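You operate a simulated robot arm through the tools that you are given. There is no shell and no other tool. Be economical: measure what you need, move in short steps, check, and stop when the job is done.

Carry out the task below with a simulated two-armed robot. There is one attempt and no reset: what you move stays moved.

Task
Free the three white knobs, lift the cover onto the side shelf, then oil the gear.
Fine: use the red can and put it back. Set down upright: red can.

The check looks at the end state, three seconds after you hand in, the way a careful person would. Anything else that was tipped, shoved, dropped, spilled or broken makes it a failure. Lids that push on must go on centred and level and be pressed home; caps that screw on are set level and turned clockwise until they are tight.

Robot
Two 7-joint arms with fingered hands on one trunk that stands fixed in place. Base frame: the origin is at the foot of the trunk, x ahead of it, y to its left, z up; the work surface is at about z = 0.78. Lengths are in m, angles in rad, forces in N, time in s.
The left shoulder is at [0.021, 0.208, 1.323], the right one opposite. Payload 5 kg a hand.
Tool frame (each hand has its own): the origin (TCP) lies between the finger pads and is the grasp point; the fingertips stand 0.048 m ahead of it; z points along the fingers, y is the line along which they close. The gripper opens to 0.16 m. The gripper's body begins 0.056 m behind the TCP. The gripper is a hand of 4 fingers: y runs from the thumb to the fingers, the wrist lies at [-0.026, -0.142, -0.252] in the tool frame.
Orientation is that of the tool frame in the base frame, as a unit quaternion [x, y, z, w]. With the fingers straight down and the wrist toward the robot, the tool's x, y and z point along [0, 1, 0], [1, 0, 0] and [0, 0, -1] of the base frame.

Tools
- The arms move only by the tool play_rows. It takes "left_plan", "right_plan" or both (then of equal length, played together; a hand with none holds still); each is a list that holds one entry, the list of rows, each a list of 6 numbers: the shift along the base's x, y, z in units of 40 mm (1.0 is 40 mm), then the turn, a rotation vector about the base's x, y, z in units of 4 degrees (1.0 is 4 degrees). In form: [[[dx, dy, dz, ax, ay, az], ...]]. A call has 1 to 12 rows; each row shifts and turns the commanded pose from where the row before left it. A call with a number of a shift or a turn outside -1 to 1 is refused whole. Each row takes 0.2 s and may step no farther than 0.05 m and 0.15 rad from the row before; otherwise, the whole call is refused. Where a pose cannot be reached the arm comes as near as it can. A force on the tool above 40 N (or 10 N above the force at the start of the call, whichever is more), or a blocked arm, ends the call early, and 0.2 s more pass. In this call time passes only in rows, and 0.2 s behind the last. It gives the time, the measured TCP pose, the force on the tool (base axes), the opening and the grip force at its end, in the units of the frame above (readings bear some noise), with the torque about the TCP (base axes, N m) and any sound that the robot's microphone picked up, and new pictures: "views" is both (left out), scene, wrist or none (wrist: the cameras of the hands that moved).
- Cameras (640 x 400 px; columns grow to the right, rows downward): "scene" is now at [0.0831, 0.0465, 1.5053]; the picture's right is [0.54, -0.84, -0.00], its down [-0.54, -0.34, -0.77] and it looks along [0.65, 0.41, -0.64] (base axes); focal length 287 px, centre (320, 200). "left" rides on the left gripper at [-0.087, -0.133, -0.189] in its tool frame; the picture's right is [-0.83, -0.26, 0.49], its down [0.51, -0.71, 0.49] and it looks along [0.22, 0.66, 0.72] (tool axes); focal length 238 px, centre (320, 200). "right" rides on the right gripper at [0.087, -0.133, -0.189] in its tool frame; the picture's right is [-0.83, 0.26, -0.49], its down [-0.51, -0.71, 0.49] and it looks along [-0.22, 0.66, 0.72] (tool axes); focal length 238 px, centre (320, 200). There is no depth. A picture from a camera that has moved, and an enlarged one, comes with that camera's place and axes in the base frame and with its lens.
- move_column(by): slides the trunk up (or, below 0, down) by that many m; the arms and the scene camera ride with it, the base frame stays. It gives what a move gives, with no picture.
- curl_fingers(index, middle, ring, thumb_bend, thumb_turn, hand): sets how far each is bent, from 0 (flat) to 1 (curled in); at 0.3 the hand is open as for a grip, at 0.7 the pads meet at the TCP. One left out holds its place. A second passes; each finger stops where it meets its share of the squeeze, and holds until it gets a number again. It is the only way to open and close the hand. It gives what a move gives, with no picture; readings hold the bend of each and the force on the fingers (four entries, about 0 where the hand has none), thumb and palm. thumb_turn goes from beside the hand (0) to across from the fingers (1), as for a grip.
- head_to(pan, tilt): turns the head with the scene camera to pan (to the left, within 1.501 rad either way) and tilt (down, from -0.506 to 1.204), counted from straight ahead of the robot. It gives what a move gives, and a new picture of the scene camera.
- enlarge(camera, box): a new picture of the part [left, top, right, bottom] of that camera's present view, enlarged. It takes no simulated time.
- hand_in(): hands the job in; it is judged then, once.

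Work in short steps. Places have to be worked out from the pictures, the camera data and where the tool is seen: move nearer, look again, correct. Check each grasp and each placing, and mend what went wrong. You have 120 turns and 200 pictures in all, those below and enlarged ones among them. Open the grippers and draw the arms clear of the work before you hand the job in, unless the task says otherwise; then end with one line.

The tools are called after "Call:" as a command line: name --argument value ..., lists and objects as JSON in quotes. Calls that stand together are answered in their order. play_rows: Moves the arms, as the interface text tells. Its arguments: {"type":"object","properties":{"left_plan":{"type":"array","items":{"type":"array","items":{"type":"array","items":{"type":"number"}}}},"right_plan":{"type":"array","items":{"type":"array","items":{"type":"array","items":{"type":"number"}}}},"views":{"type":"string","enum":["both","scene","wrist","none"]}},"required":[]} The other tools are called the same way: move_column (by) slides the trunk up or down; curl_fingers (index, middle, ring, thumb_bend, thumb_turn, hand) moves the fingers one by one; head_to (pan, tilt) turns the head that bears the scene camera; enlarge (camera, box) takes an enlarged picture of a part of a camera's view; hand_in () hands the job in.

At the start:

```text
time_s: 0.0
left_position: [0.5163, 0.6536, 1.2587]
left_tcp_rot: [0.707, 0.708, 0.0, -0.001]
left_contact_force: [0.2, -0.4, 0.7]
left_torque: [0.0, 0.02, 0.01]
left_opening: 0.1595
left_gripper_force: 0.1
left_shape: jaw
left_bend: [0.3, 0.3, 0.3, 0.3, 0.98]
left_finger forces: [0.0, 0.0, 0.0, 0.1, 0.0, 0.0]
right_position: [0.6353, 0.0421, 1.2372]
right_tcp_rot: [0.707, 0.707, 0.001, 0.0]
right_contact_force: [0.6, 0.8, 0.0]
right_torque: [0.0, 0.02, -0.01]
right_opening: 0.1593
right_gripper_force: 0.0
right_shape: jaw
right_bend: [0.3, 0.3, 0.3, 0.3, 0.98]
right_finger forces: [0.0, 0.0, 0.0, 0.1, 0.0, 0.0]
trunk travel left (down, up): [-0.325, 0.365]
head pan, tilt: [0.565, 0.693]
```

scene: 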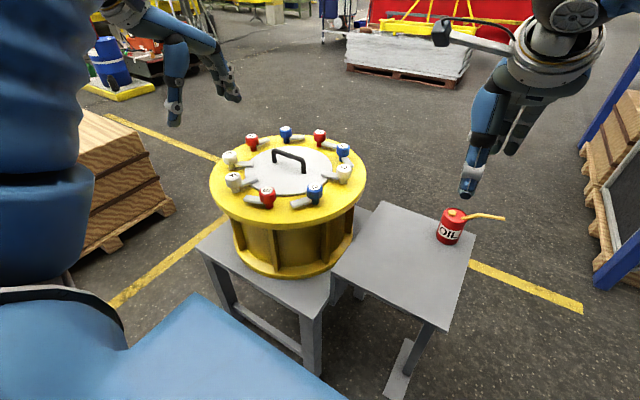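
right: 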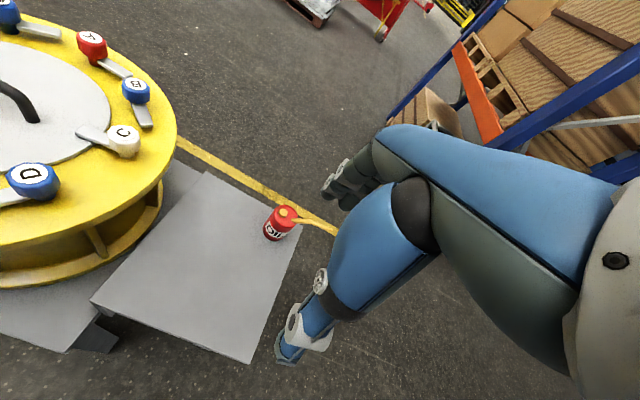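
left: 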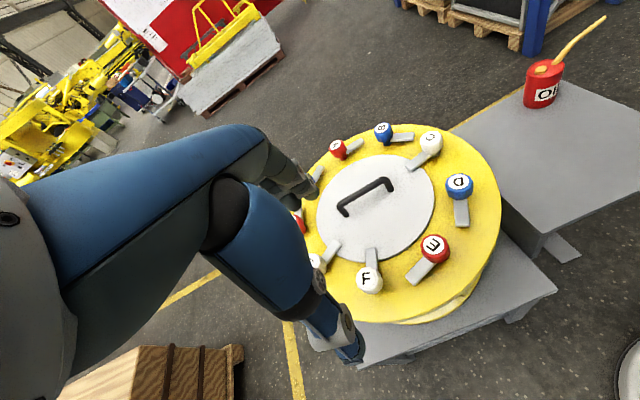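

The scene shows a yellow housing with a round cover, eight or so knobs with lever clamps, and a red oil can on the side table. I'll enlarge the housing to see knobs.

Call:
enlarge --camera "scene" --box '[200, 110, 380, 222]'

Call:
enlarge --camera "left" --box '[280, 100, 520, 330]'

Call:
enlarge --camera "scene" --box '[320, 180, 520, 305]'

```text
3.56 times, centred on (290, 166) of scene
camera zoom: at [0.0831, 0.0465, 1.5053], right [0.54, -0.84, 0.0], down [-0.54, -0.34, -0.77], along [0.65, 0.41, -0.64], focal length 1019 px, centre (427, 321)
```

zoom: 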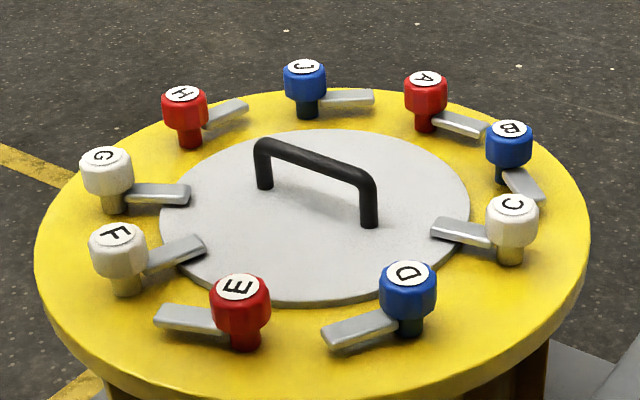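

```text
1.74 times, centred on (400, 215) of left
camera zoom: at [0.3839, 0.567, 1.4486], right [-0.26, -0.83, -0.49], down [-0.71, 0.51, -0.49], along [0.66, 0.22, -0.72], focal length 414 px, centre (181, 174)
```

zoom: 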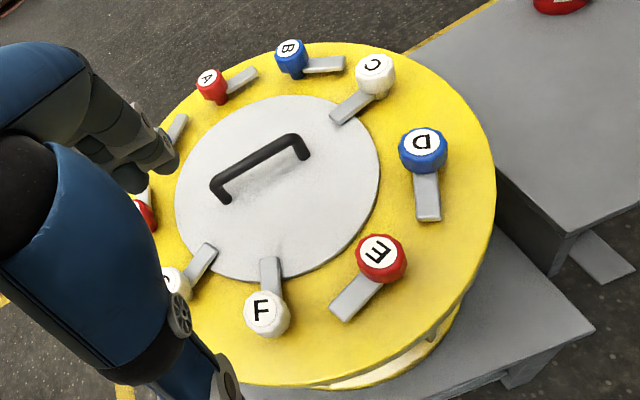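

```text
3.20 times, centred on (420, 242) of scene
camera zoom: at [0.0831, 0.0465, 1.5053], right [0.54, -0.84, 0.0], down [-0.54, -0.34, -0.77], along [0.65, 0.41, -0.64], focal length 917 px, centre (0, 64)
```

zoom: 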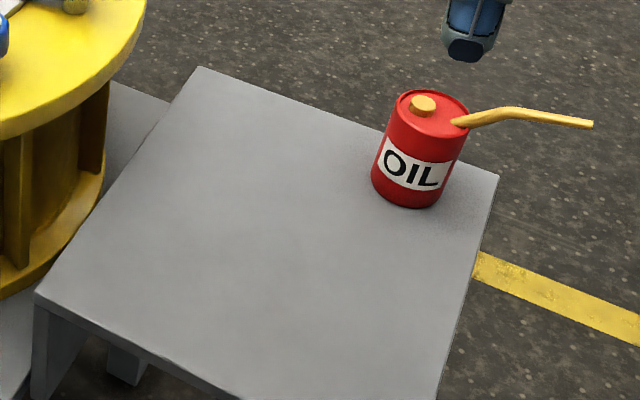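

White knobs are F (~[0.57,0.68,0.98]), G (~[0.66,0.79]) and C (~[0.79,0.40]), with levers over the cover centred near [0.76,0.61]; the others' levers are already tangential, so free means roughly 90° CCW. I'll move the left hand above F and look.

Call:
play_rows --left_plan '[[[0.33, 0.16, -1, 0, 0, 0], [0.33, 0.16, -1, 0, 0, 0], [0.33, 0.16, -1, 0, 0, 0], [0.33, 0.16, -0.5, 0, 0, 0]]]' --views "both"

```text
time_s: 1.0
left_position: [0.5683, 0.6796, 1.1188]
left_tcp_rot: [0.707, 0.707, -0.001, -0.001]
left_contact_force: [0.6, 1.0, 1.1]
left_torque: [-0.02, 0.02, 0.0]
left_opening: 0.1599
left_gripper_force: 0.0
left_shape: jaw
left_bend: [0.3, 0.3, 0.3, 0.3, 0.98]
left_finger forces: [0.1, 0.0, 0.0, 0.0, 0.0, 0.0]
right_position: [0.6372, 0.0434, 1.2363]
right_tcp_rot: [0.707, 0.707, -0.001, 0.0]
right_contact_force: [0.0, 0.8, -0.4]
right_torque: [-0.03, 0.0, 0.01]
right_opening: 0.1595
right_gripper_force: 0.1
right_shape: jaw
right_bend: [0.3, 0.3, 0.3, 0.3, 0.98]
right_finger forces: [0.0, 0.1, 0.1, 0.0, 0.0, 0.0]
trunk travel left (down, up): [-0.325, 0.365]
head pan, tilt: [0.565, 0.693]
camera scene: at [0.0838, 0.0471, 1.5052], right [0.54, -0.84, 0.0], down [-0.54, -0.34, -0.77], along [0.65, 0.41, -0.64], focal length 287 px, centre (320, 200)
camera left: at [0.436, 0.5932, 1.3082], right [-0.26, -0.83, -0.49], down [-0.71, 0.51, -0.49], along [0.66, 0.22, -0.72], focal length 238 px, centre (320, 200)
```

scene: 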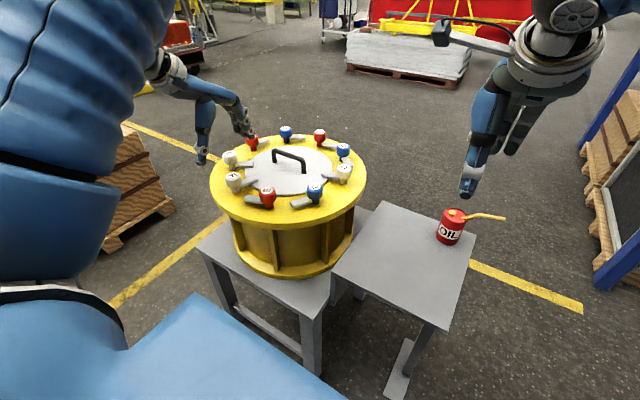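
left: 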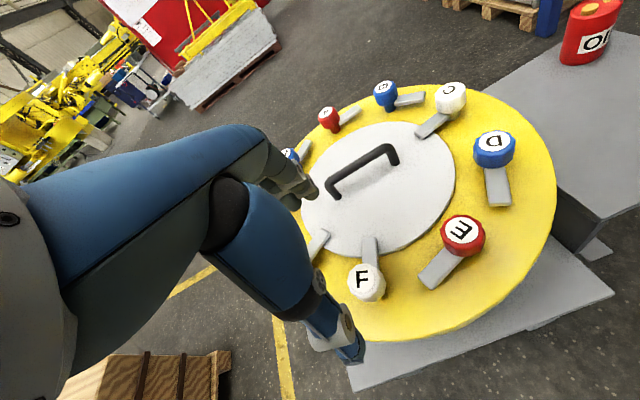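

F refines to about [0.566,0.677,0.97]. I'll pre-shape the hand narrower and turn it -40° about vertical so that there is room for a 90° CCW turn.

Call:
curl_fingers --hand "left" --index 0.42 --middle 0.42 --ring 0.42 --thumb_bend 0.42 --thumb_turn 1

Call:
play_rows --left_plan '[[[0, 0, 0, 0, 0, -1], [0, 0, 0, 0, 0, -1], [0, 0, 0, 0, 0, -1], [0, 0, 0, 0, 0, -1], [0, 0, 0, 0, 0, -1], [0, 0, 0, 0, 0, -1], [0, 0, 0, 0, 0, -1], [0, 0, 0, 0, 0, -1], [0, 0, 0, 0, 0, -1], [0, 0, 0, 0, 0, -1]]]' --views "both"

```text
time_s: 2.0
left_position: [0.569, 0.6795, 1.1201]
left_tcp_rot: [0.707, 0.707, 0.0, 0.0]
left_contact_force: [0.3, -0.2, -0.6]
left_torque: [-0.02, 0.02, 0.01]
left_opening: 0.1236
left_gripper_force: 0.1
left_shape: fingers
left_bend: [0.42, 0.42, 0.42, 0.42, 0.99]
left_finger forces: [0.1, 0.0, 0.1, 0.1, 0.0, 0.0]
right_position: [0.6352, 0.0416, 1.2379]
right_tcp_rot: [0.707, 0.707, 0.001, -0.001]
right_contact_force: [0.6, 0.7, -0.4]
right_torque: [-0.02, 0.01, 0.02]
right_opening: 0.1596
right_gripper_force: 0.1
right_shape: jaw
right_bend: [0.3, 0.3, 0.3, 0.3, 0.98]
right_finger forces: [0.0, 0.1, 0.0, 0.0, 0.1, 0.0]
trunk travel left (down, up): [-0.325, 0.365]
head pan, tilt: [0.565, 0.693]
```

```text
time_s: 4.2
left_position: [0.5706, 0.6786, 1.1194]
left_tcp_rot: [0.906, 0.423, 0.0, 0.0]
left_contact_force: [-0.5, -0.5, 0.3]
left_torque: [-0.01, 0.01, 0.0]
left_opening: 0.1236
left_gripper_force: 0.0
left_shape: fingers
left_bend: [0.42, 0.42, 0.42, 0.42, 0.99]
left_finger forces: [0.0, 0.2, 0.0, 0.0, 0.0, 0.0]
right_position: [0.6352, 0.0417, 1.2363]
right_tcp_rot: [0.707, 0.707, 0.0, 0.001]
right_contact_force: [0.0, 0.3, 0.0]
right_torque: [-0.02, 0.02, -0.01]
right_opening: 0.1597
right_gripper_force: 0.0
right_shape: jaw
right_bend: [0.3, 0.3, 0.3, 0.3, 0.98]
right_finger forces: [0.1, 0.1, 0.0, 0.0, 0.0, 0.0]
trunk travel left (down, up): [-0.325, 0.365]
head pan, tilt: [0.565, 0.693]
camera scene: at [0.0834, 0.0468, 1.5053], right [0.54, -0.84, 0.0], down [-0.54, -0.34, -0.77], along [0.65, 0.41, -0.64], focal length 287 px, centre (320, 200)
camera left: at [0.4124, 0.6988, 1.3085], right [-0.74, -0.47, -0.49], down [-0.22, 0.84, -0.49], along [0.64, -0.26, -0.72], focal length 238 px, centre (320, 200)
```

scene: 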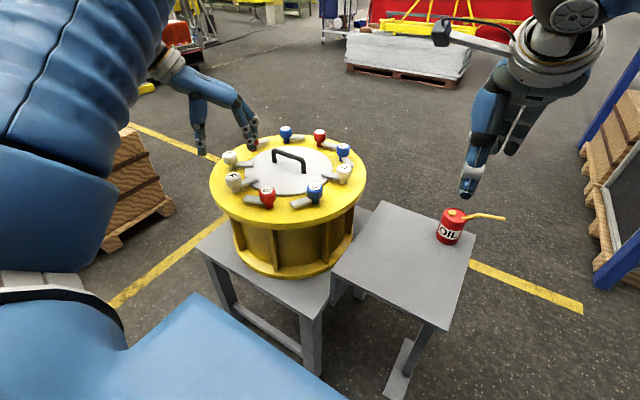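
left: 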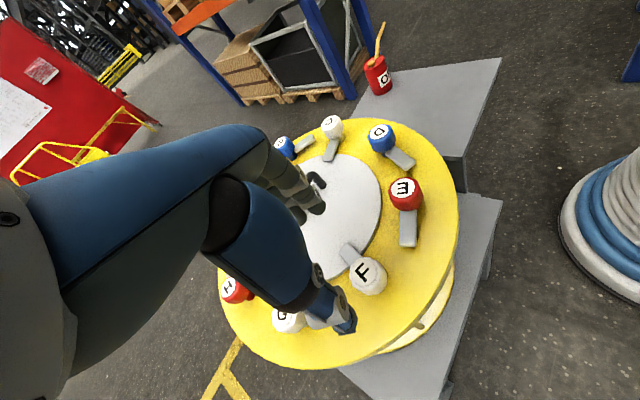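

Triangulating all three views puts F at about [0.559,0.670] with the knob top at z≈0.99. I align and descend to TCP z≈1.05 to check.

Call:
play_rows --left_plan '[[[-0.29, -0.21, -0.7, 0, 0, 0], [0, 0, -1, 0, 0, 0]]]' --views "wrist"

Call:
enlarge --camera "scene" --box '[150, 80, 310, 220]'

Call:
enlarge --camera "left" --box '[240, 160, 440, 360]'

```text
time_s: 4.8
left_position: [0.5579, 0.6721, 1.0489]
left_tcp_rot: [0.906, 0.423, 0.0, 0.0]
left_contact_force: [0.8, 0.6, 0.0]
left_torque: [-0.06, 0.09, -0.03]
left_opening: 0.1236
left_gripper_force: 0.1
left_shape: fingers
left_bend: [0.42, 0.42, 0.42, 0.42, 0.99]
left_finger forces: [0.0, 0.0, 0.0, 0.1, 0.0, 0.0]
right_position: [0.6377, 0.0428, 1.2364]
right_tcp_rot: [0.707, 0.707, -0.001, 0.0]
right_contact_force: [0.5, 0.5, -0.5]
right_torque: [-0.09, 0.05, -0.03]
right_opening: 0.1595
right_gripper_force: 0.1
right_shape: jaw
right_bend: [0.3, 0.3, 0.3, 0.3, 0.98]
right_finger forces: [0.0, 0.1, 0.0, 0.0, 0.1, 0.0]
trunk travel left (down, up): [-0.325, 0.365]
head pan, tilt: [0.565, 0.693]
camera left: at [0.4003, 0.6926, 1.2389], right [-0.73, -0.47, -0.49], down [-0.22, 0.84, -0.49], along [0.64, -0.26, -0.72], focal length 238 px, centre (320, 200)
```

left: 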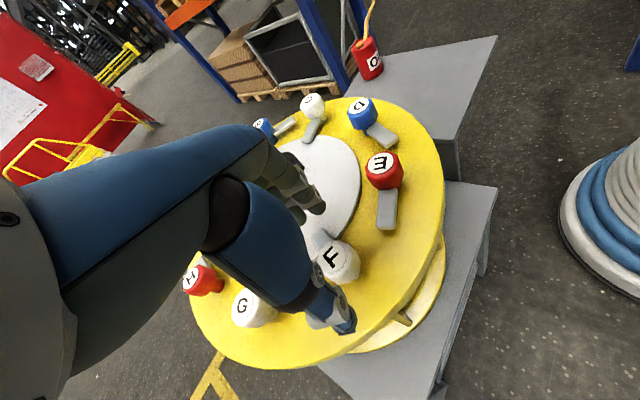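

```text
2.86 times, centred on (230, 150) of scene
camera zoom: at [0.0846, 0.0481, 1.5051], right [0.54, -0.84, 0.0], down [-0.54, -0.34, -0.77], along [0.65, 0.41, -0.64], focal length 819 px, centre (577, 343)
```

zoom: 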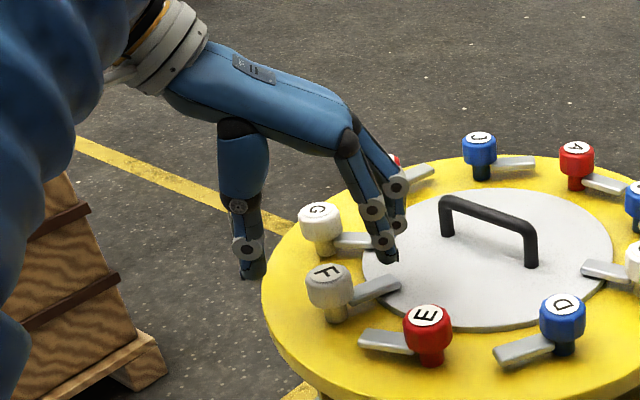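

```text
2.00 times, centred on (340, 260) of left
camera zoom: at [0.4003, 0.6926, 1.2389], right [-0.73, -0.47, -0.49], down [-0.22, 0.84, -0.49], along [0.64, -0.26, -0.72], focal length 477 px, centre (280, 80)
```

zoom: 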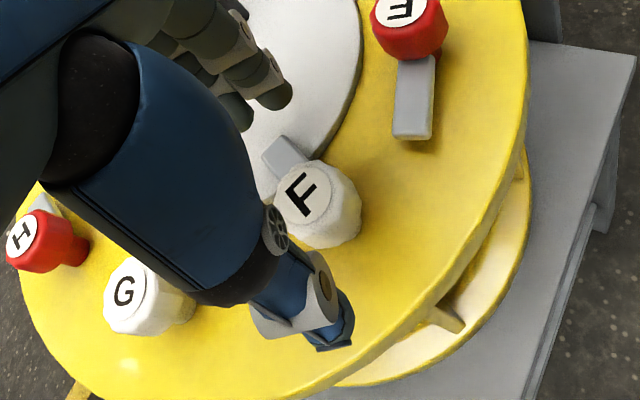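

Aligned with F ([0.558,0.671]). Descend to TCP z≈0.995 (tips ≈0.947, just over the lever).

Call:
play_rows --left_plan '[[[0, 0, -0.7, 0, 0, 0], [0, 0, -0.65, 0, 0, 0]]]' --views "none"

Call:
enlarge --camera "scene" --box '[180, 110, 300, 215]'

Call:
enlarge --camera "left" --box '[240, 160, 440, 360]'

```text
time_s: 5.4
left_position: [0.5602, 0.6672, 1.0042]
left_tcp_rot: [0.907, 0.422, 0.005, 0.001]
left_contact_force: [5.4, 0.7, 39.1]
left_torque: [-1.13, -2.79, 0.27]
left_opening: 0.1233
left_gripper_force: 19.8
left_shape: fingers
left_bend: [0.42, 0.38, 0.42, 0.42, 0.99]
left_finger forces: [0.0, 39.2, 0.1, 0.1, 0.0, 0.1]
right_position: [0.6315, 0.0377, 1.2404]
right_tcp_rot: [0.707, 0.707, 0.002, 0.0]
right_contact_force: [-0.3, -1.9, -0.3]
right_torque: [0.07, -0.08, 0.04]
right_opening: 0.1596
right_gripper_force: 0.2
right_shape: jaw
right_bend: [0.3, 0.3, 0.3, 0.3, 0.98]
right_finger forces: [0.0, 0.0, 0.1, 0.1, 0.0, 0.0]
trunk travel left (down, up): [-0.325, 0.365]
head pan, tilt: [0.565, 0.693]
```

```text
3.81 times, centred on (240, 162) of scene
camera zoom: at [0.0794, 0.0423, 1.5062], right [0.53, -0.84, 0.0], down [-0.54, -0.34, -0.77], along [0.65, 0.41, -0.64], focal length 1092 px, centre (625, 343)
```

zoom: 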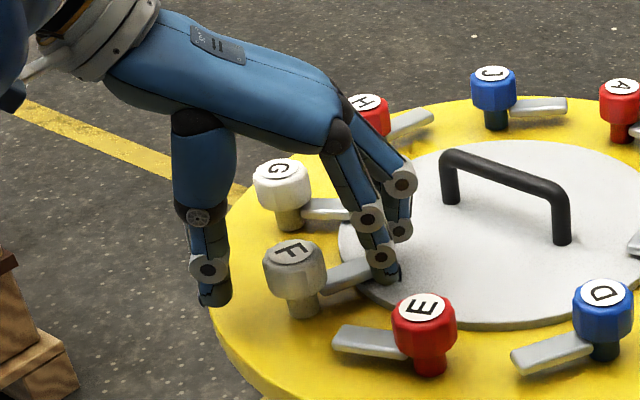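

```text
2.00 times, centred on (340, 260) of left
camera zoom: at [0.4007, 0.6861, 1.1922], right [-0.73, -0.47, -0.5], down [-0.21, 0.85, -0.49], along [0.65, -0.25, -0.72], focal length 477 px, centre (280, 80)
```

zoom: 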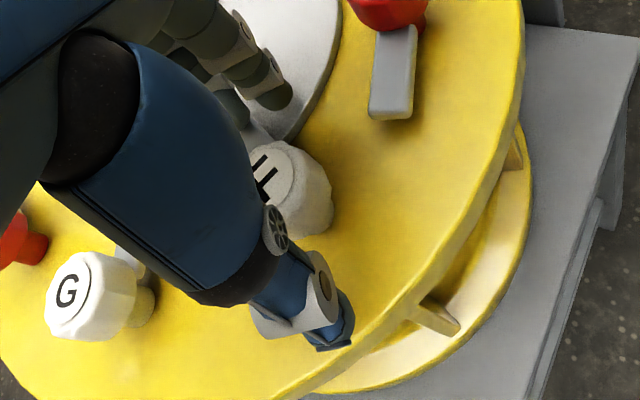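

The middle fingertip touched the lever at TCP z≈1.004. I'll raise slightly so the tips clear the lever (target ≈1.01) and then close on the knob head.

Call:
play_rows --left_plan '[[[-0.05, 0.1, 0.25, 0, 0, 0]]]' --views "none"

```text
time_s: 5.8
left_position: [0.5518, 0.6739, 1.0081]
left_tcp_rot: [0.906, 0.423, 0.002, -0.001]
left_contact_force: [3.2, -0.1, 22.6]
left_torque: [-0.9, -1.81, 0.08]
left_opening: 0.1231
left_gripper_force: 11.0
left_shape: fingers
left_bend: [0.42, 0.38, 0.42, 0.42, 0.99]
left_finger forces: [0.1, 23.2, 0.0, 0.0, 0.0, 0.0]
right_position: [0.6331, 0.0415, 1.239]
right_tcp_rot: [0.707, 0.707, 0.001, 0.001]
right_contact_force: [-1.1, -0.5, -0.3]
right_torque: [-0.02, -0.08, 0.01]
right_opening: 0.1596
right_gripper_force: 0.1
right_shape: jaw
right_bend: [0.3, 0.3, 0.3, 0.3, 0.98]
right_finger forces: [0.0, 0.1, 0.0, 0.0, 0.0, 0.0]
trunk travel left (down, up): [-0.325, 0.365]
head pan, tilt: [0.565, 0.693]
```

Still 22 N on the lever; raise a little more and recentre.

Call:
play_rows --left_plan '[[[0.1, -0.05, 0.25, 0, 0, 0], [0, 0, 0, 0, 0, 0]]]' --views "none"

```text
time_s: 6.4
left_position: [0.5587, 0.6725, 1.0165]
left_tcp_rot: [0.906, 0.423, -0.001, -0.001]
left_contact_force: [0.1, -0.7, 0.1]
left_torque: [0.0, 0.0, 0.01]
left_opening: 0.1234
left_gripper_force: 0.1
left_shape: fingers
left_bend: [0.42, 0.42, 0.42, 0.42, 0.99]
left_finger forces: [0.1, 0.0, 0.0, 0.1, 0.1, 0.0]
right_position: [0.6351, 0.041, 1.2381]
right_tcp_rot: [0.707, 0.707, 0.0, -0.001]
right_contact_force: [-0.1, -0.3, 0.1]
right_torque: [0.01, -0.01, 0.01]
right_opening: 0.1597
right_gripper_force: 0.0
right_shape: jaw
right_bend: [0.3, 0.3, 0.3, 0.3, 0.98]
right_finger forces: [0.0, 0.1, 0.0, 0.0, 0.0, 0.0]
trunk travel left (down, up): [-0.325, 0.365]
head pan, tilt: [0.565, 0.693]
```

Free of contact at z=1.0165. Now close the fingers on the knob, in stages.

Call:
curl_fingers --hand "left" --index 0.62 --middle 0.62 --ring 0.62 --thumb_bend 0.62

Call:
enlarge --camera "scene" --box '[180, 110, 300, 215]'

Call:
enlarge --camera "left" --box '[240, 160, 440, 360]'

```text
time_s: 7.4
left_position: [0.56, 0.6732, 1.0181]
left_tcp_rot: [0.907, 0.422, 0.0, 0.0]
left_contact_force: [-0.6, 0.1, -4.7]
left_torque: [-0.05, 0.03, 0.02]
left_opening: 0.0541
left_gripper_force: 4.9
left_shape: fingers
left_bend: [0.59, 0.62, 0.62, 0.59, 1.0]
left_finger forces: [3.6, 0.0, 0.1, 0.1, 4.4, 0.0]
right_position: [0.636, 0.0417, 1.2369]
right_tcp_rot: [0.707, 0.707, 0.0, 0.0]
right_contact_force: [-0.4, -0.6, 0.0]
right_torque: [0.0, 0.02, 0.0]
right_opening: 0.1595
right_gripper_force: 0.1
right_shape: jaw
right_bend: [0.3, 0.3, 0.3, 0.3, 0.98]
right_finger forces: [0.0, 0.1, 0.0, 0.1, 0.0, 0.0]
trunk travel left (down, up): [-0.325, 0.365]
head pan, tilt: [0.565, 0.693]
```

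```text
3.81 times, centred on (240, 162) of scene
camera zoom: at [0.0834, 0.0468, 1.5052], right [0.54, -0.84, 0.0], down [-0.54, -0.34, -0.77], along [0.65, 0.41, -0.64], focal length 1092 px, centre (625, 343)
```

zoom: 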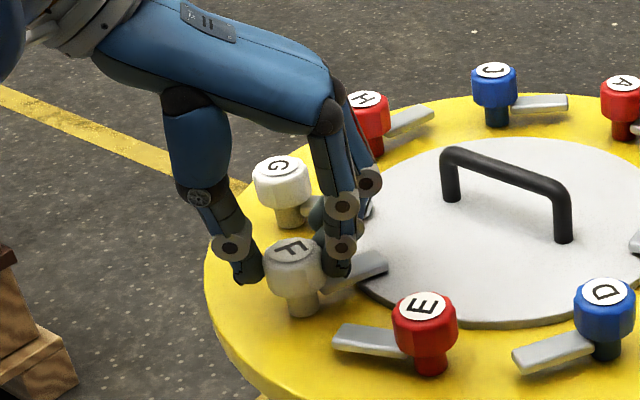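

```text
2.00 times, centred on (340, 260) of left
camera zoom: at [0.4024, 0.6925, 1.2064], right [-0.74, -0.47, -0.49], down [-0.22, 0.84, -0.49], along [0.64, -0.26, -0.72], focal length 477 px, centre (280, 80)
```

zoom: 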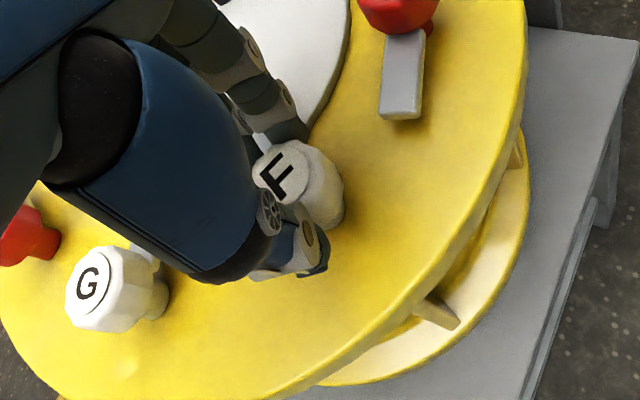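

The thumb and index contact the knob (opening 0.054) and it is centred. Tighten the grip.

Call:
curl_fingers --hand "left" --index 0.75 --middle 0.75 --ring 0.75 --thumb_bend 0.75

Call:
enlarge --camera "scene" --box '[180, 110, 300, 215]'

```text
time_s: 8.4
left_position: [0.5593, 0.6735, 1.017]
left_tcp_rot: [0.906, 0.422, 0.0, 0.001]
left_contact_force: [2.4, 4.8, -5.2]
left_torque: [0.1, -0.19, 0.0]
left_opening: 0.0521
left_gripper_force: 24.5
left_shape: fingers
left_bend: [0.6, 0.65, 0.75, 0.61, 1.0]
left_finger forces: [11.5, 11.2, 0.0, 0.0, 25.6, 0.0]
right_position: [0.6351, 0.0429, 1.2369]
right_tcp_rot: [0.707, 0.707, 0.0, 0.001]
right_contact_force: [-0.6, -0.5, 0.5]
right_torque: [-0.01, 0.02, 0.0]
right_opening: 0.1595
right_gripper_force: 0.1
right_shape: jaw
right_bend: [0.3, 0.3, 0.3, 0.3, 0.98]
right_finger forces: [0.0, 0.1, 0.1, 0.1, 0.0, 0.0]
trunk travel left (down, up): [-0.325, 0.365]
head pan, tilt: [0.565, 0.693]
```

```text
3.81 times, centred on (240, 162) of scene
camera zoom: at [0.0837, 0.0474, 1.5052], right [0.54, -0.84, 0.0], down [-0.54, -0.34, -0.77], along [0.65, 0.41, -0.64], focal length 1092 px, centre (625, 343)
```

zoom: 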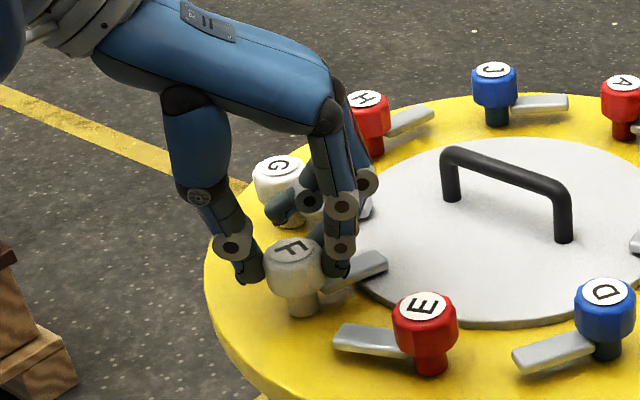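

Index, middle and thumb hold the knob (24 N). Turn CCW 24° as a trial.

Call:
play_rows --left_plan '[[[0, 0, 0, 0, 0, 1], [0, 0, 0, 0, 0, 1], [0, 0, 0, 0, 0, 1], [0, 0, 0, 0, 0, 1], [0, 0, 0, 0, 0, 1], [0, 0, 0, 0, 0, 1]]]' --views "none"

Call:
enlarge --camera "scene" --box '[180, 110, 300, 215]'

```text
time_s: 9.8
left_position: [0.5601, 0.674, 1.017]
left_tcp_rot: [0.798, 0.602, 0.001, -0.001]
left_contact_force: [-5.8, 10.1, -1.5]
left_torque: [0.37, 0.08, -0.08]
left_opening: 0.0521
left_gripper_force: 25.5
left_shape: fingers
left_bend: [0.6, 0.65, 0.75, 0.61, 1.0]
left_finger forces: [9.7, 12.1, 0.1, 0.0, 29.0, 0.1]
right_position: [0.6351, 0.0426, 1.237]
right_tcp_rot: [0.707, 0.707, -0.001, 0.001]
right_contact_force: [-0.3, -0.8, 0.0]
right_torque: [0.03, 0.04, 0.01]
right_opening: 0.1596
right_gripper_force: 0.1
right_shape: jaw
right_bend: [0.3, 0.3, 0.3, 0.3, 0.98]
right_finger forces: [0.0, 0.1, 0.0, 0.0, 0.0, 0.1]
trunk travel left (down, up): [-0.325, 0.365]
head pan, tilt: [0.565, 0.693]
```

```text
3.81 times, centred on (240, 162) of scene
camera zoom: at [0.0828, 0.0477, 1.5052], right [0.54, -0.84, 0.0], down [-0.54, -0.34, -0.77], along [0.65, 0.41, -0.64], focal length 1092 px, centre (625, 343)
```

zoom: 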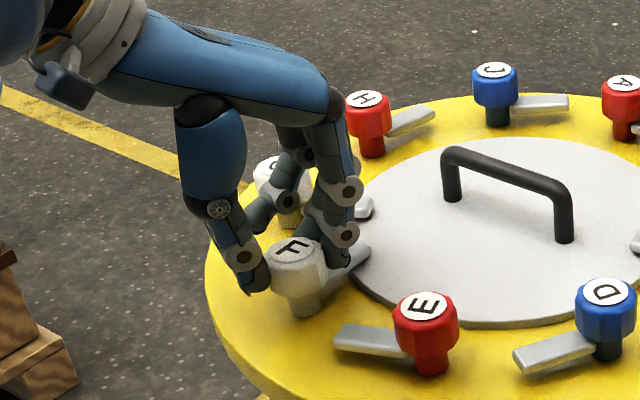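

The knob turns with the hand. Continue CCW 48°.

Call:
play_rows --left_plan '[[[0, 0, 0, 0, 0, 1], [0, 0, 0, 0, 0, 1], [0, 0, 0, 0, 0, 1], [0, 0, 0, 0, 0, 1], [0, 0, 0, 0, 0, 1], [0, 0, 0, 0, 0, 1], [0, 0, 0, 0, 0, 1], [0, 0, 0, 0, 0, 1], [0, 0, 0, 0, 0, 1], [0, 0, 0, 0, 0, 1], [0, 0, 0, 0, 0, 1], [0, 0, 0, 0, 0, 1]]]' --views "none"

Call:
enlarge --camera "scene" --box '[180, 110, 300, 215]'

```text
time_s: 12.4
left_position: [0.5583, 0.6732, 1.0175]
left_tcp_rot: [0.484, 0.875, 0.0, -0.001]
left_contact_force: [-17.9, 3.9, -7.7]
left_torque: [0.13, 0.61, -0.1]
left_opening: 0.0522
left_gripper_force: 26.1
left_shape: fingers
left_bend: [0.61, 0.65, 0.75, 0.61, 1.0]
left_finger forces: [8.3, 12.9, 0.1, 0.0, 31.1, 0.1]
right_position: [0.6353, 0.0419, 1.2382]
right_tcp_rot: [0.707, 0.707, -0.001, 0.0]
right_contact_force: [0.5, -0.9, -0.6]
right_torque: [0.0, 0.03, 0.02]
right_opening: 0.1595
right_gripper_force: 0.1
right_shape: jaw
right_bend: [0.3, 0.3, 0.3, 0.3, 0.98]
right_finger forces: [0.0, 0.1, 0.0, 0.0, 0.0, 0.0]
trunk travel left (down, up): [-0.325, 0.365]
head pan, tilt: [0.565, 0.693]
```

```text
3.81 times, centred on (240, 162) of scene
camera zoom: at [0.0821, 0.0473, 1.5053], right [0.54, -0.84, 0.0], down [-0.54, -0.34, -0.77], along [0.65, 0.41, -0.64], focal length 1092 px, centre (625, 343)
```

zoom: 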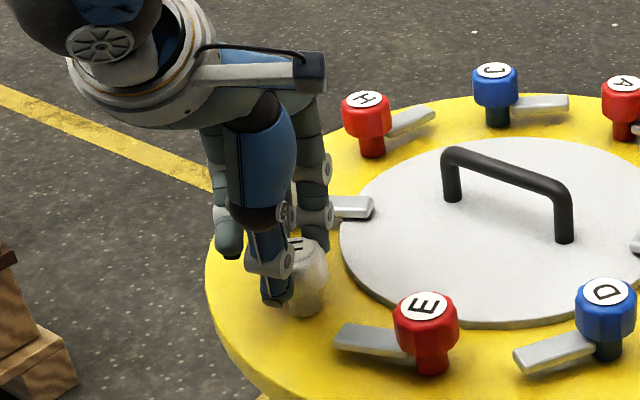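

72° done, with 18 N sideways; I shift slightly -x to relieve and turn the last 20°.

Call:
play_rows --left_plan '[[[-0.08, 0.02, 0, 0, 0, 1], [0, 0, 0, 0, 0, 1], [0, 0, 0, 0, 0, 1], [0, 0, 0, 0, 0, 1], [0, 0, 0, 0, 0, 0.7]]]' --views "none"

Call:
enlarge --camera "left" --box '[200, 120, 520, 380]'

```text
time_s: 13.6
left_position: [0.556, 0.6727, 1.0158]
left_tcp_rot: [0.336, 0.942, -0.001, 0.0]
left_contact_force: [-10.4, -1.4, -7.1]
left_torque: [0.04, 0.33, 0.03]
left_opening: 0.052
left_gripper_force: 24.2
left_shape: fingers
left_bend: [0.61, 0.65, 0.75, 0.61, 1.0]
left_finger forces: [10.5, 11.5, 0.1, 0.0, 26.3, 0.0]
right_position: [0.6342, 0.0418, 1.2387]
right_tcp_rot: [0.707, 0.707, 0.0, 0.0]
right_contact_force: [0.5, -0.3, 0.5]
right_torque: [-0.03, 0.02, 0.02]
right_opening: 0.1596
right_gripper_force: 0.0
right_shape: jaw
right_bend: [0.3, 0.3, 0.3, 0.3, 0.98]
right_finger forces: [0.1, 0.1, 0.0, 0.1, 0.0, 0.0]
trunk travel left (down, up): [-0.325, 0.365]
head pan, tilt: [0.565, 0.693]
```

```text
1.54 times, centred on (360, 250) of left
camera zoom: at [0.5394, 0.5164, 1.2062], right [0.48, -0.73, -0.49], down [-0.84, -0.23, -0.49], along [0.24, 0.65, -0.72], focal length 367 px, centre (258, 123)
```

zoom: 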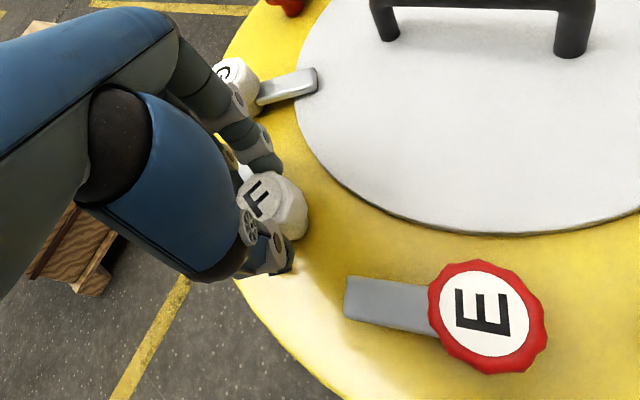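

Turned about 91°. Open modestly and lift to verify.

Call:
curl_fingers --hand "left" --index 0.45 --middle 0.45 --ring 0.45 --thumb_bend 0.42

Call:
play_rows --left_plan '[[[0, 0, 0.8, 0, 0, 0], [0, 0, 1, 0, 0, 0], [0, 0, 1, 0, 0, 0]]]' --views "wrist"

Call:
enlarge --camera "scene" --box '[180, 100, 380, 225]'

```text
time_s: 14.6
left_position: [0.5563, 0.6732, 1.017]
left_tcp_rot: [0.335, 0.942, -0.001, 0.0]
left_contact_force: [0.2, 0.1, 0.0]
left_torque: [0.0, 0.0, 0.01]
left_opening: 0.1167
left_gripper_force: 0.1
left_shape: fingers
left_bend: [0.45, 0.45, 0.45, 0.42, 0.99]
left_finger forces: [0.0, 0.1, 0.0, 0.0, 0.0, 0.1]
right_position: [0.6349, 0.0426, 1.2377]
right_tcp_rot: [0.707, 0.707, 0.0, 0.0]
right_contact_force: [0.0, -0.1, 0.1]
right_torque: [-0.01, -0.02, -0.01]
right_opening: 0.1595
right_gripper_force: 0.0
right_shape: jaw
right_bend: [0.3, 0.3, 0.3, 0.3, 0.98]
right_finger forces: [0.0, 0.0, 0.0, 0.0, 0.1, 0.1]
trunk travel left (down, up): [-0.325, 0.365]
head pan, tilt: [0.565, 0.693]
```

```text
time_s: 15.4
left_position: [0.5567, 0.6724, 1.1305]
left_tcp_rot: [0.337, 0.942, -0.001, -0.001]
left_contact_force: [-1.2, -0.8, -0.2]
left_torque: [0.09, -0.14, 0.0]
left_opening: 0.1165
left_gripper_force: 0.1
left_shape: fingers
left_bend: [0.45, 0.45, 0.45, 0.42, 0.99]
left_finger forces: [0.0, 0.0, 0.1, 0.0, 0.0, 0.0]
right_position: [0.6337, 0.0408, 1.2381]
right_tcp_rot: [0.707, 0.707, 0.001, 0.0]
right_contact_force: [-1.1, -0.8, 0.4]
right_torque: [0.05, -0.07, 0.01]
right_opening: 0.1599
right_gripper_force: 0.0
right_shape: jaw
right_bend: [0.3, 0.3, 0.3, 0.3, 0.98]
right_finger forces: [0.1, 0.1, 0.0, 0.0, 0.1, 0.0]
trunk travel left (down, up): [-0.325, 0.365]
head pan, tilt: [0.565, 0.693]
camera left: at [0.54, 0.5143, 1.3193], right [0.48, -0.73, -0.49], down [-0.84, -0.23, -0.49], along [0.25, 0.65, -0.72], focal length 238 px, centre (320, 200)
```

left: 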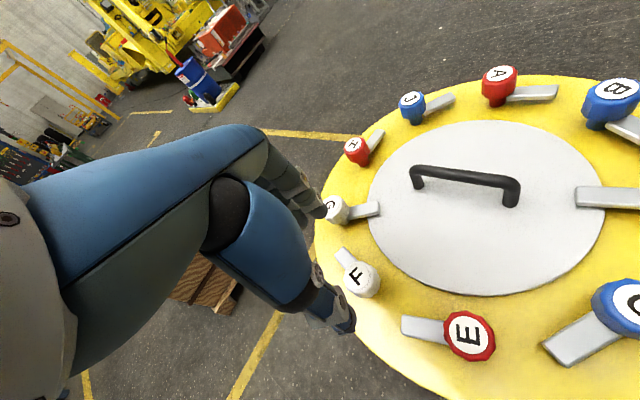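

```text
3.20 times, centred on (280, 162) of scene
camera zoom: at [0.0817, 0.0455, 1.5054], right [0.53, -0.84, 0.0], down [-0.54, -0.34, -0.77], along [0.65, 0.41, -0.64], focal length 917 px, centre (448, 320)
```

zoom: 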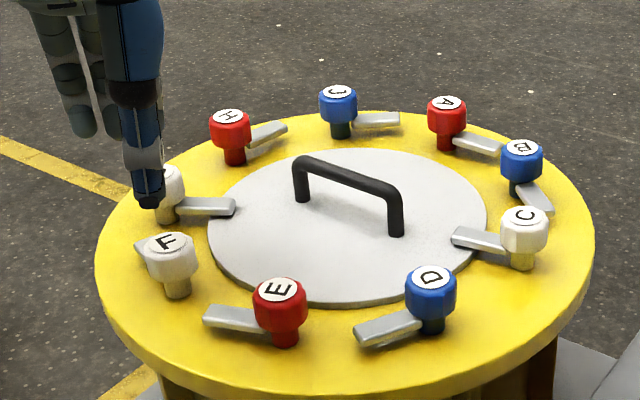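

F's lever is now tangential like the red/blue ones. Next G at about [0.648,0.779]: move there at height while turning back 91°.

Call:
play_rows --left_plan '[[[0.19, 0.22, 0, 0, 0, -1], [0.19, 0.22, 0, 0, 0, -1], [0.19, 0.22, 0, 0, 0, -1], [0.19, 0.22, 0, 0, 0, -1], [0.19, 0.22, 0, 0, 0, -1], [0.19, 0.22, 0, 0, 0, -1], [0.19, 0.22, 0, 0, 0, -1], [0.19, 0.22, 0, 0, 0, -1], [0.19, 0.22, 0, 0, 0, -1], [0.19, 0.22, 0, 0, 0, -1], [0.19, 0.22, 0, 0, 0, -1], [0.19, 0.22, 0, 0, 0, -1]]]' --views "none"

Call:
play_rows --left_plan '[[[0, 0, 0, 0, 0, -1], [0, 0, 0, 0, 0, -1], [0, 0, 0, 0, 0, -1], [0, 0, 0, 0, 0, -1], [0, 0, 0, 0, 0, -1], [0, 0, 0, 0, 0, -1], [0, 0, 0, 0, 0, -1], [0, 0, 0, 0, 0, -1], [0, 0, 0, 0, 0, -1], [0, 0, 0, 0, 0, -1], [0, 0, 0, 0, 0, -0.7]]]' --views "wrist"

```text
time_s: 18.0
left_position: [0.6472, 0.78, 1.1284]
left_tcp_rot: [0.69, 0.724, 0.0, 0.001]
left_contact_force: [0.2, 0.8, -0.8]
left_torque: [-0.04, 0.08, -0.05]
left_opening: 0.1168
left_gripper_force: 0.1
left_shape: fingers
left_bend: [0.45, 0.45, 0.45, 0.42, 0.99]
left_finger forces: [0.1, 0.0, 0.0, 0.1, 0.0, 0.1]
right_position: [0.6363, 0.0443, 1.2366]
right_tcp_rot: [0.707, 0.707, 0.0, 0.0]
right_contact_force: [0.0, -0.1, 0.3]
right_torque: [-0.04, 0.04, 0.0]
right_opening: 0.1597
right_gripper_force: 0.1
right_shape: jaw
right_bend: [0.3, 0.3, 0.3, 0.3, 0.98]
right_finger forces: [0.0, 0.0, 0.0, 0.0, 0.0, 0.0]
trunk travel left (down, up): [-0.325, 0.365]
head pan, tilt: [0.565, 0.693]
```

```text
time_s: 20.4
left_position: [0.6465, 0.779, 1.1294]
left_tcp_rot: [0.907, 0.421, 0.0, 0.0]
left_contact_force: [0.5, 0.7, -0.7]
left_torque: [0.02, 0.03, 0.01]
left_opening: 0.1165
left_gripper_force: 0.1
left_shape: fingers
left_bend: [0.45, 0.45, 0.45, 0.42, 0.99]
left_finger forces: [0.0, 0.1, 0.0, 0.0, 0.1, 0.0]
right_position: [0.6351, 0.0413, 1.2384]
right_tcp_rot: [0.708, 0.707, 0.0, 0.001]
right_contact_force: [0.1, 0.4, -0.6]
right_torque: [0.0, 0.0, -0.03]
right_opening: 0.1598
right_gripper_force: 0.0
right_shape: jaw
right_bend: [0.3, 0.3, 0.3, 0.3, 0.98]
right_finger forces: [0.1, 0.0, 0.1, 0.0, 0.0, 0.0]
trunk travel left (down, up): [-0.325, 0.365]
head pan, tilt: [0.565, 0.693]
camera left: at [0.4903, 0.7983, 1.3188], right [-0.74, -0.47, -0.49], down [-0.22, 0.84, -0.49], along [0.64, -0.26, -0.72], focal length 238 px, centre (320, 200)
```

left: 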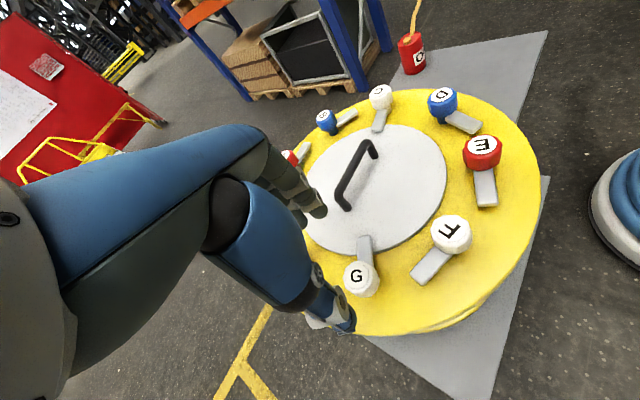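

G label solves to about [0.649,0.776]; the TCP is within 3 mm. Descend to z≈1.017.

Call:
play_rows --left_plan '[[[0.03, -0.05, -1, 0, 0, 0], [0, 0, -1, 0, 0, 0], [0, 0, -0.8, 0, 0, 0]]]' --views "none"

Call:
enlarge --camera "scene" --box '[180, 80, 300, 185]'

Call:
enlarge --camera "left" --box '[240, 160, 440, 360]'

```text
time_s: 21.2
left_position: [0.6504, 0.7781, 1.0161]
left_tcp_rot: [0.906, 0.423, 0.0, 0.001]
left_contact_force: [0.1, 0.0, 0.7]
left_torque: [-0.05, 0.08, -0.03]
left_opening: 0.1169
left_gripper_force: 0.1
left_shape: fingers
left_bend: [0.45, 0.45, 0.45, 0.42, 0.99]
left_finger forces: [0.0, 0.0, 0.0, 0.0, 0.1, 0.1]
right_position: [0.6356, 0.0428, 1.2381]
right_tcp_rot: [0.707, 0.707, -0.001, 0.0]
right_contact_force: [0.8, 0.3, -0.4]
right_torque: [-0.09, 0.03, 0.01]
right_opening: 0.1596
right_gripper_force: 0.1
right_shape: jaw
right_bend: [0.3, 0.3, 0.3, 0.3, 0.98]
right_finger forces: [0.0, 0.0, 0.0, 0.0, 0.0, 0.0]
trunk travel left (down, up): [-0.325, 0.365]
head pan, tilt: [0.565, 0.693]
```

```text
3.81 times, centred on (240, 132) of scene
camera zoom: at [0.0841, 0.0473, 1.5052], right [0.54, -0.84, 0.0], down [-0.54, -0.34, -0.77], along [0.65, 0.41, -0.64], focal length 1092 px, centre (625, 457)
```

zoom: 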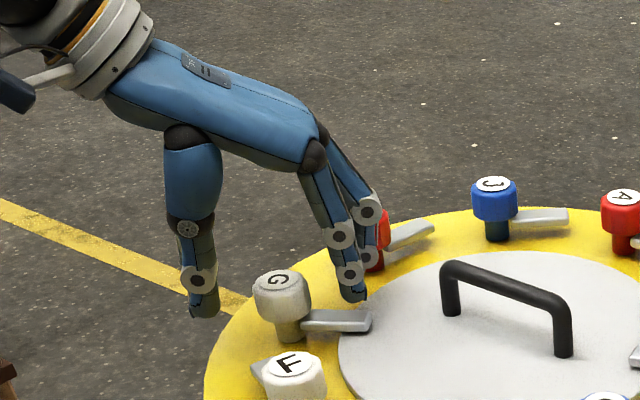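

```text
2.00 times, centred on (340, 260) of left
camera zoom: at [0.4926, 0.7976, 1.205], right [-0.73, -0.47, -0.49], down [-0.22, 0.84, -0.49], along [0.64, -0.26, -0.72], focal length 477 px, centre (280, 80)
```

zoom: 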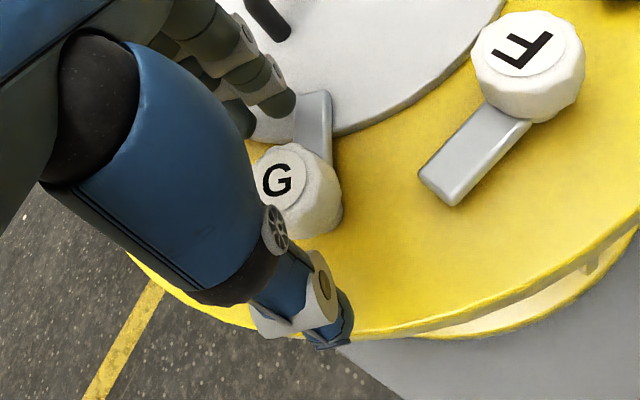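

G is centred within ~4 mm; nudge toward it and close.

Call:
play_rows --left_plan '[[[-0.1, -0.12, 0, 0, 0, 0], [0, 0, 0, 0, 0, 0]]]' --views "none"

Call:
curl_fingers --hand "left" --index 0.75 --middle 0.75 --ring 0.7 --thumb_bend 0.75

Call:
enlarge --camera "scene" --box '[180, 80, 300, 185]'

```text
time_s: 21.8
left_position: [0.6449, 0.7724, 1.0156]
left_tcp_rot: [0.906, 0.423, 0.0, 0.0]
left_contact_force: [-0.3, 0.2, -0.3]
left_torque: [0.02, -0.01, 0.0]
left_opening: 0.1169
left_gripper_force: 0.0
left_shape: fingers
left_bend: [0.45, 0.45, 0.45, 0.42, 0.99]
left_finger forces: [0.0, 0.1, 0.0, 0.0, 0.0, 0.0]
right_position: [0.6353, 0.0415, 1.2366]
right_tcp_rot: [0.707, 0.707, 0.0, 0.0]
right_contact_force: [0.9, 0.0, -0.6]
right_torque: [0.01, 0.0, 0.02]
right_opening: 0.1597
right_gripper_force: 0.2
right_shape: jaw
right_bend: [0.3, 0.3, 0.3, 0.3, 0.98]
right_finger forces: [0.0, 0.1, 0.0, 0.1, 0.1, 0.0]
trunk travel left (down, up): [-0.325, 0.365]
head pan, tilt: [0.565, 0.693]
```

```text
time_s: 22.8
left_position: [0.6449, 0.7733, 1.0177]
left_tcp_rot: [0.907, 0.422, 0.0, 0.0]
left_contact_force: [1.7, -1.4, -0.9]
left_torque: [-0.07, -0.1, 0.0]
left_opening: 0.0477
left_gripper_force: 22.9
left_shape: fingers
left_bend: [0.63, 0.62, 0.7, 0.62, 1.0]
left_finger forces: [10.8, 12.1, 0.1, 0.0, 22.4, 0.0]
right_position: [0.6362, 0.0424, 1.2386]
right_tcp_rot: [0.707, 0.707, 0.001, 0.0]
right_contact_force: [0.4, 0.0, 0.1]
right_torque: [-0.02, -0.04, 0.02]
right_opening: 0.1595
right_gripper_force: 0.0
right_shape: jaw
right_bend: [0.3, 0.3, 0.3, 0.3, 0.98]
right_finger forces: [0.0, 0.0, 0.0, 0.1, 0.0, 0.0]
trunk travel left (down, up): [-0.325, 0.365]
head pan, tilt: [0.565, 0.693]
```

```text
3.81 times, centred on (240, 132) of scene
camera zoom: at [0.0833, 0.0466, 1.5053], right [0.54, -0.84, 0.0], down [-0.54, -0.34, -0.77], along [0.65, 0.41, -0.64], focal length 1092 px, centre (625, 457)
```

zoom: 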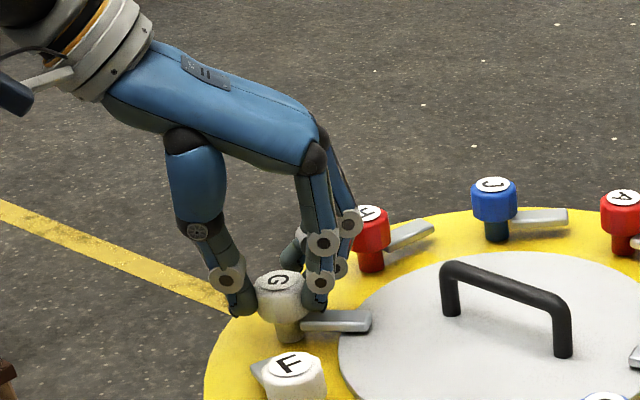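

Solid three-finger grip. Turn CCW 48° then check.

Call:
play_rows --left_plan '[[[0.005, -0.005, 0, 0, 0, 1], [0.005, -0.005, 0, 0, 0, 1], [0.005, -0.005, 0, 0, 0, 1], [0.005, -0.005, 0, 0, 0, 1], [0.005, -0.005, 0, 0, 0, 1], [0.005, -0.005, 0, 0, 0, 1], [0.005, 0, 0, 0, 0, 1], [0.005, 0, 0, 0, 0, 1], [0.005, 0, 0, 0, 0, 1], [0.005, 0, 0, 0, 0, 1], [0.005, 0, 0, 0, 0, 1], [0.005, 0, 0, 0, 0, 1]]]' --views "none"

```text
time_s: 25.4
left_position: [0.6484, 0.7712, 1.0169]
left_tcp_rot: [0.655, 0.756, 0.0, 0.001]
left_contact_force: [9.8, 4.0, 0.5]
left_torque: [0.22, -0.61, -0.14]
left_opening: 0.0474
left_gripper_force: 23.1
left_shape: fingers
left_bend: [0.62, 0.61, 0.7, 0.63, 1.0]
left_finger forces: [12.3, 15.7, 0.0, 0.1, 18.0, 0.0]
right_position: [0.6372, 0.0421, 1.237]
right_tcp_rot: [0.707, 0.707, -0.001, 0.0]
right_contact_force: [-0.2, 0.5, -0.5]
right_torque: [0.02, 0.01, 0.07]
right_opening: 0.1597
right_gripper_force: 0.1
right_shape: jaw
right_bend: [0.3, 0.3, 0.3, 0.3, 0.98]
right_finger forces: [0.1, 0.1, 0.0, 0.1, 0.1, 0.0]
trunk travel left (down, up): [-0.325, 0.365]
head pan, tilt: [0.565, 0.693]
```

Smooth (≈10 N lateral). Continue the remaining 44°.

Call:
play_rows --left_plan '[[[0.01, 0.01, 0, 0, 0, 1], [0.01, 0.01, 0, 0, 0, 1], [0.01, 0.01, 0, 0, 0, 1], [0.01, 0.01, 0, 0, 0, 1], [0.01, 0.01, 0, 0, 0, 1], [0.01, 0.01, 0, 0, 0, 1], [0.01, 0.01, 0, 0, 0, 1], [0.01, 0.01, 0, 0, 0, 1], [0.01, 0.01, 0, 0, 0, 1], [0.01, 0.01, 0, 0, 0, 1], [0.01, 0.01, 0, 0, 0, 0.8]]]' --views "none"

Call:
enlarge --camera "left" --box '[200, 120, 520, 380]'

```text
time_s: 27.8
left_position: [0.6529, 0.7734, 1.0164]
left_tcp_rot: [0.332, 0.943, 0.0, 0.0]
left_contact_force: [6.5, -3.2, 2.0]
left_torque: [-0.02, -0.3, -0.3]
left_opening: 0.0472
left_gripper_force: 25.1
left_shape: fingers
left_bend: [0.62, 0.62, 0.7, 0.63, 1.0]
left_finger forces: [12.9, 13.4, 0.0, 0.0, 22.5, 0.1]
right_position: [0.6363, 0.0416, 1.2381]
right_tcp_rot: [0.707, 0.707, -0.001, -0.001]
right_contact_force: [-0.2, -0.4, -0.1]
right_torque: [0.03, 0.03, 0.01]
right_opening: 0.1595
right_gripper_force: 0.1
right_shape: jaw
right_bend: [0.3, 0.3, 0.3, 0.3, 0.98]
right_finger forces: [0.0, 0.0, 0.1, 0.0, 0.0, 0.0]
trunk travel left (down, up): [-0.325, 0.365]
head pan, tilt: [0.565, 0.693]
```

```text
1.54 times, centred on (360, 250) of left
camera zoom: at [0.6368, 0.617, 1.2062], right [0.49, -0.72, -0.49], down [-0.84, -0.24, -0.49], along [0.24, 0.65, -0.72], focal length 367 px, centre (258, 123)
```

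zoom: 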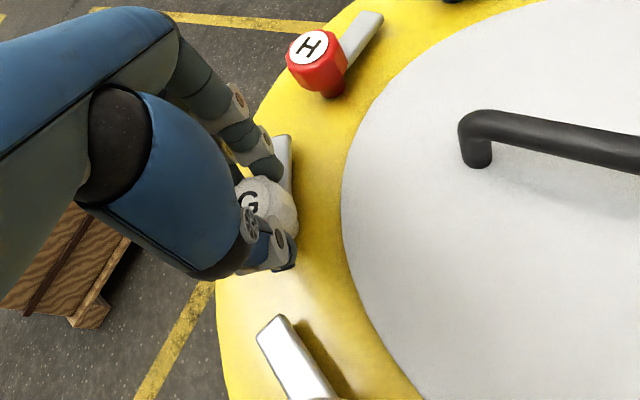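

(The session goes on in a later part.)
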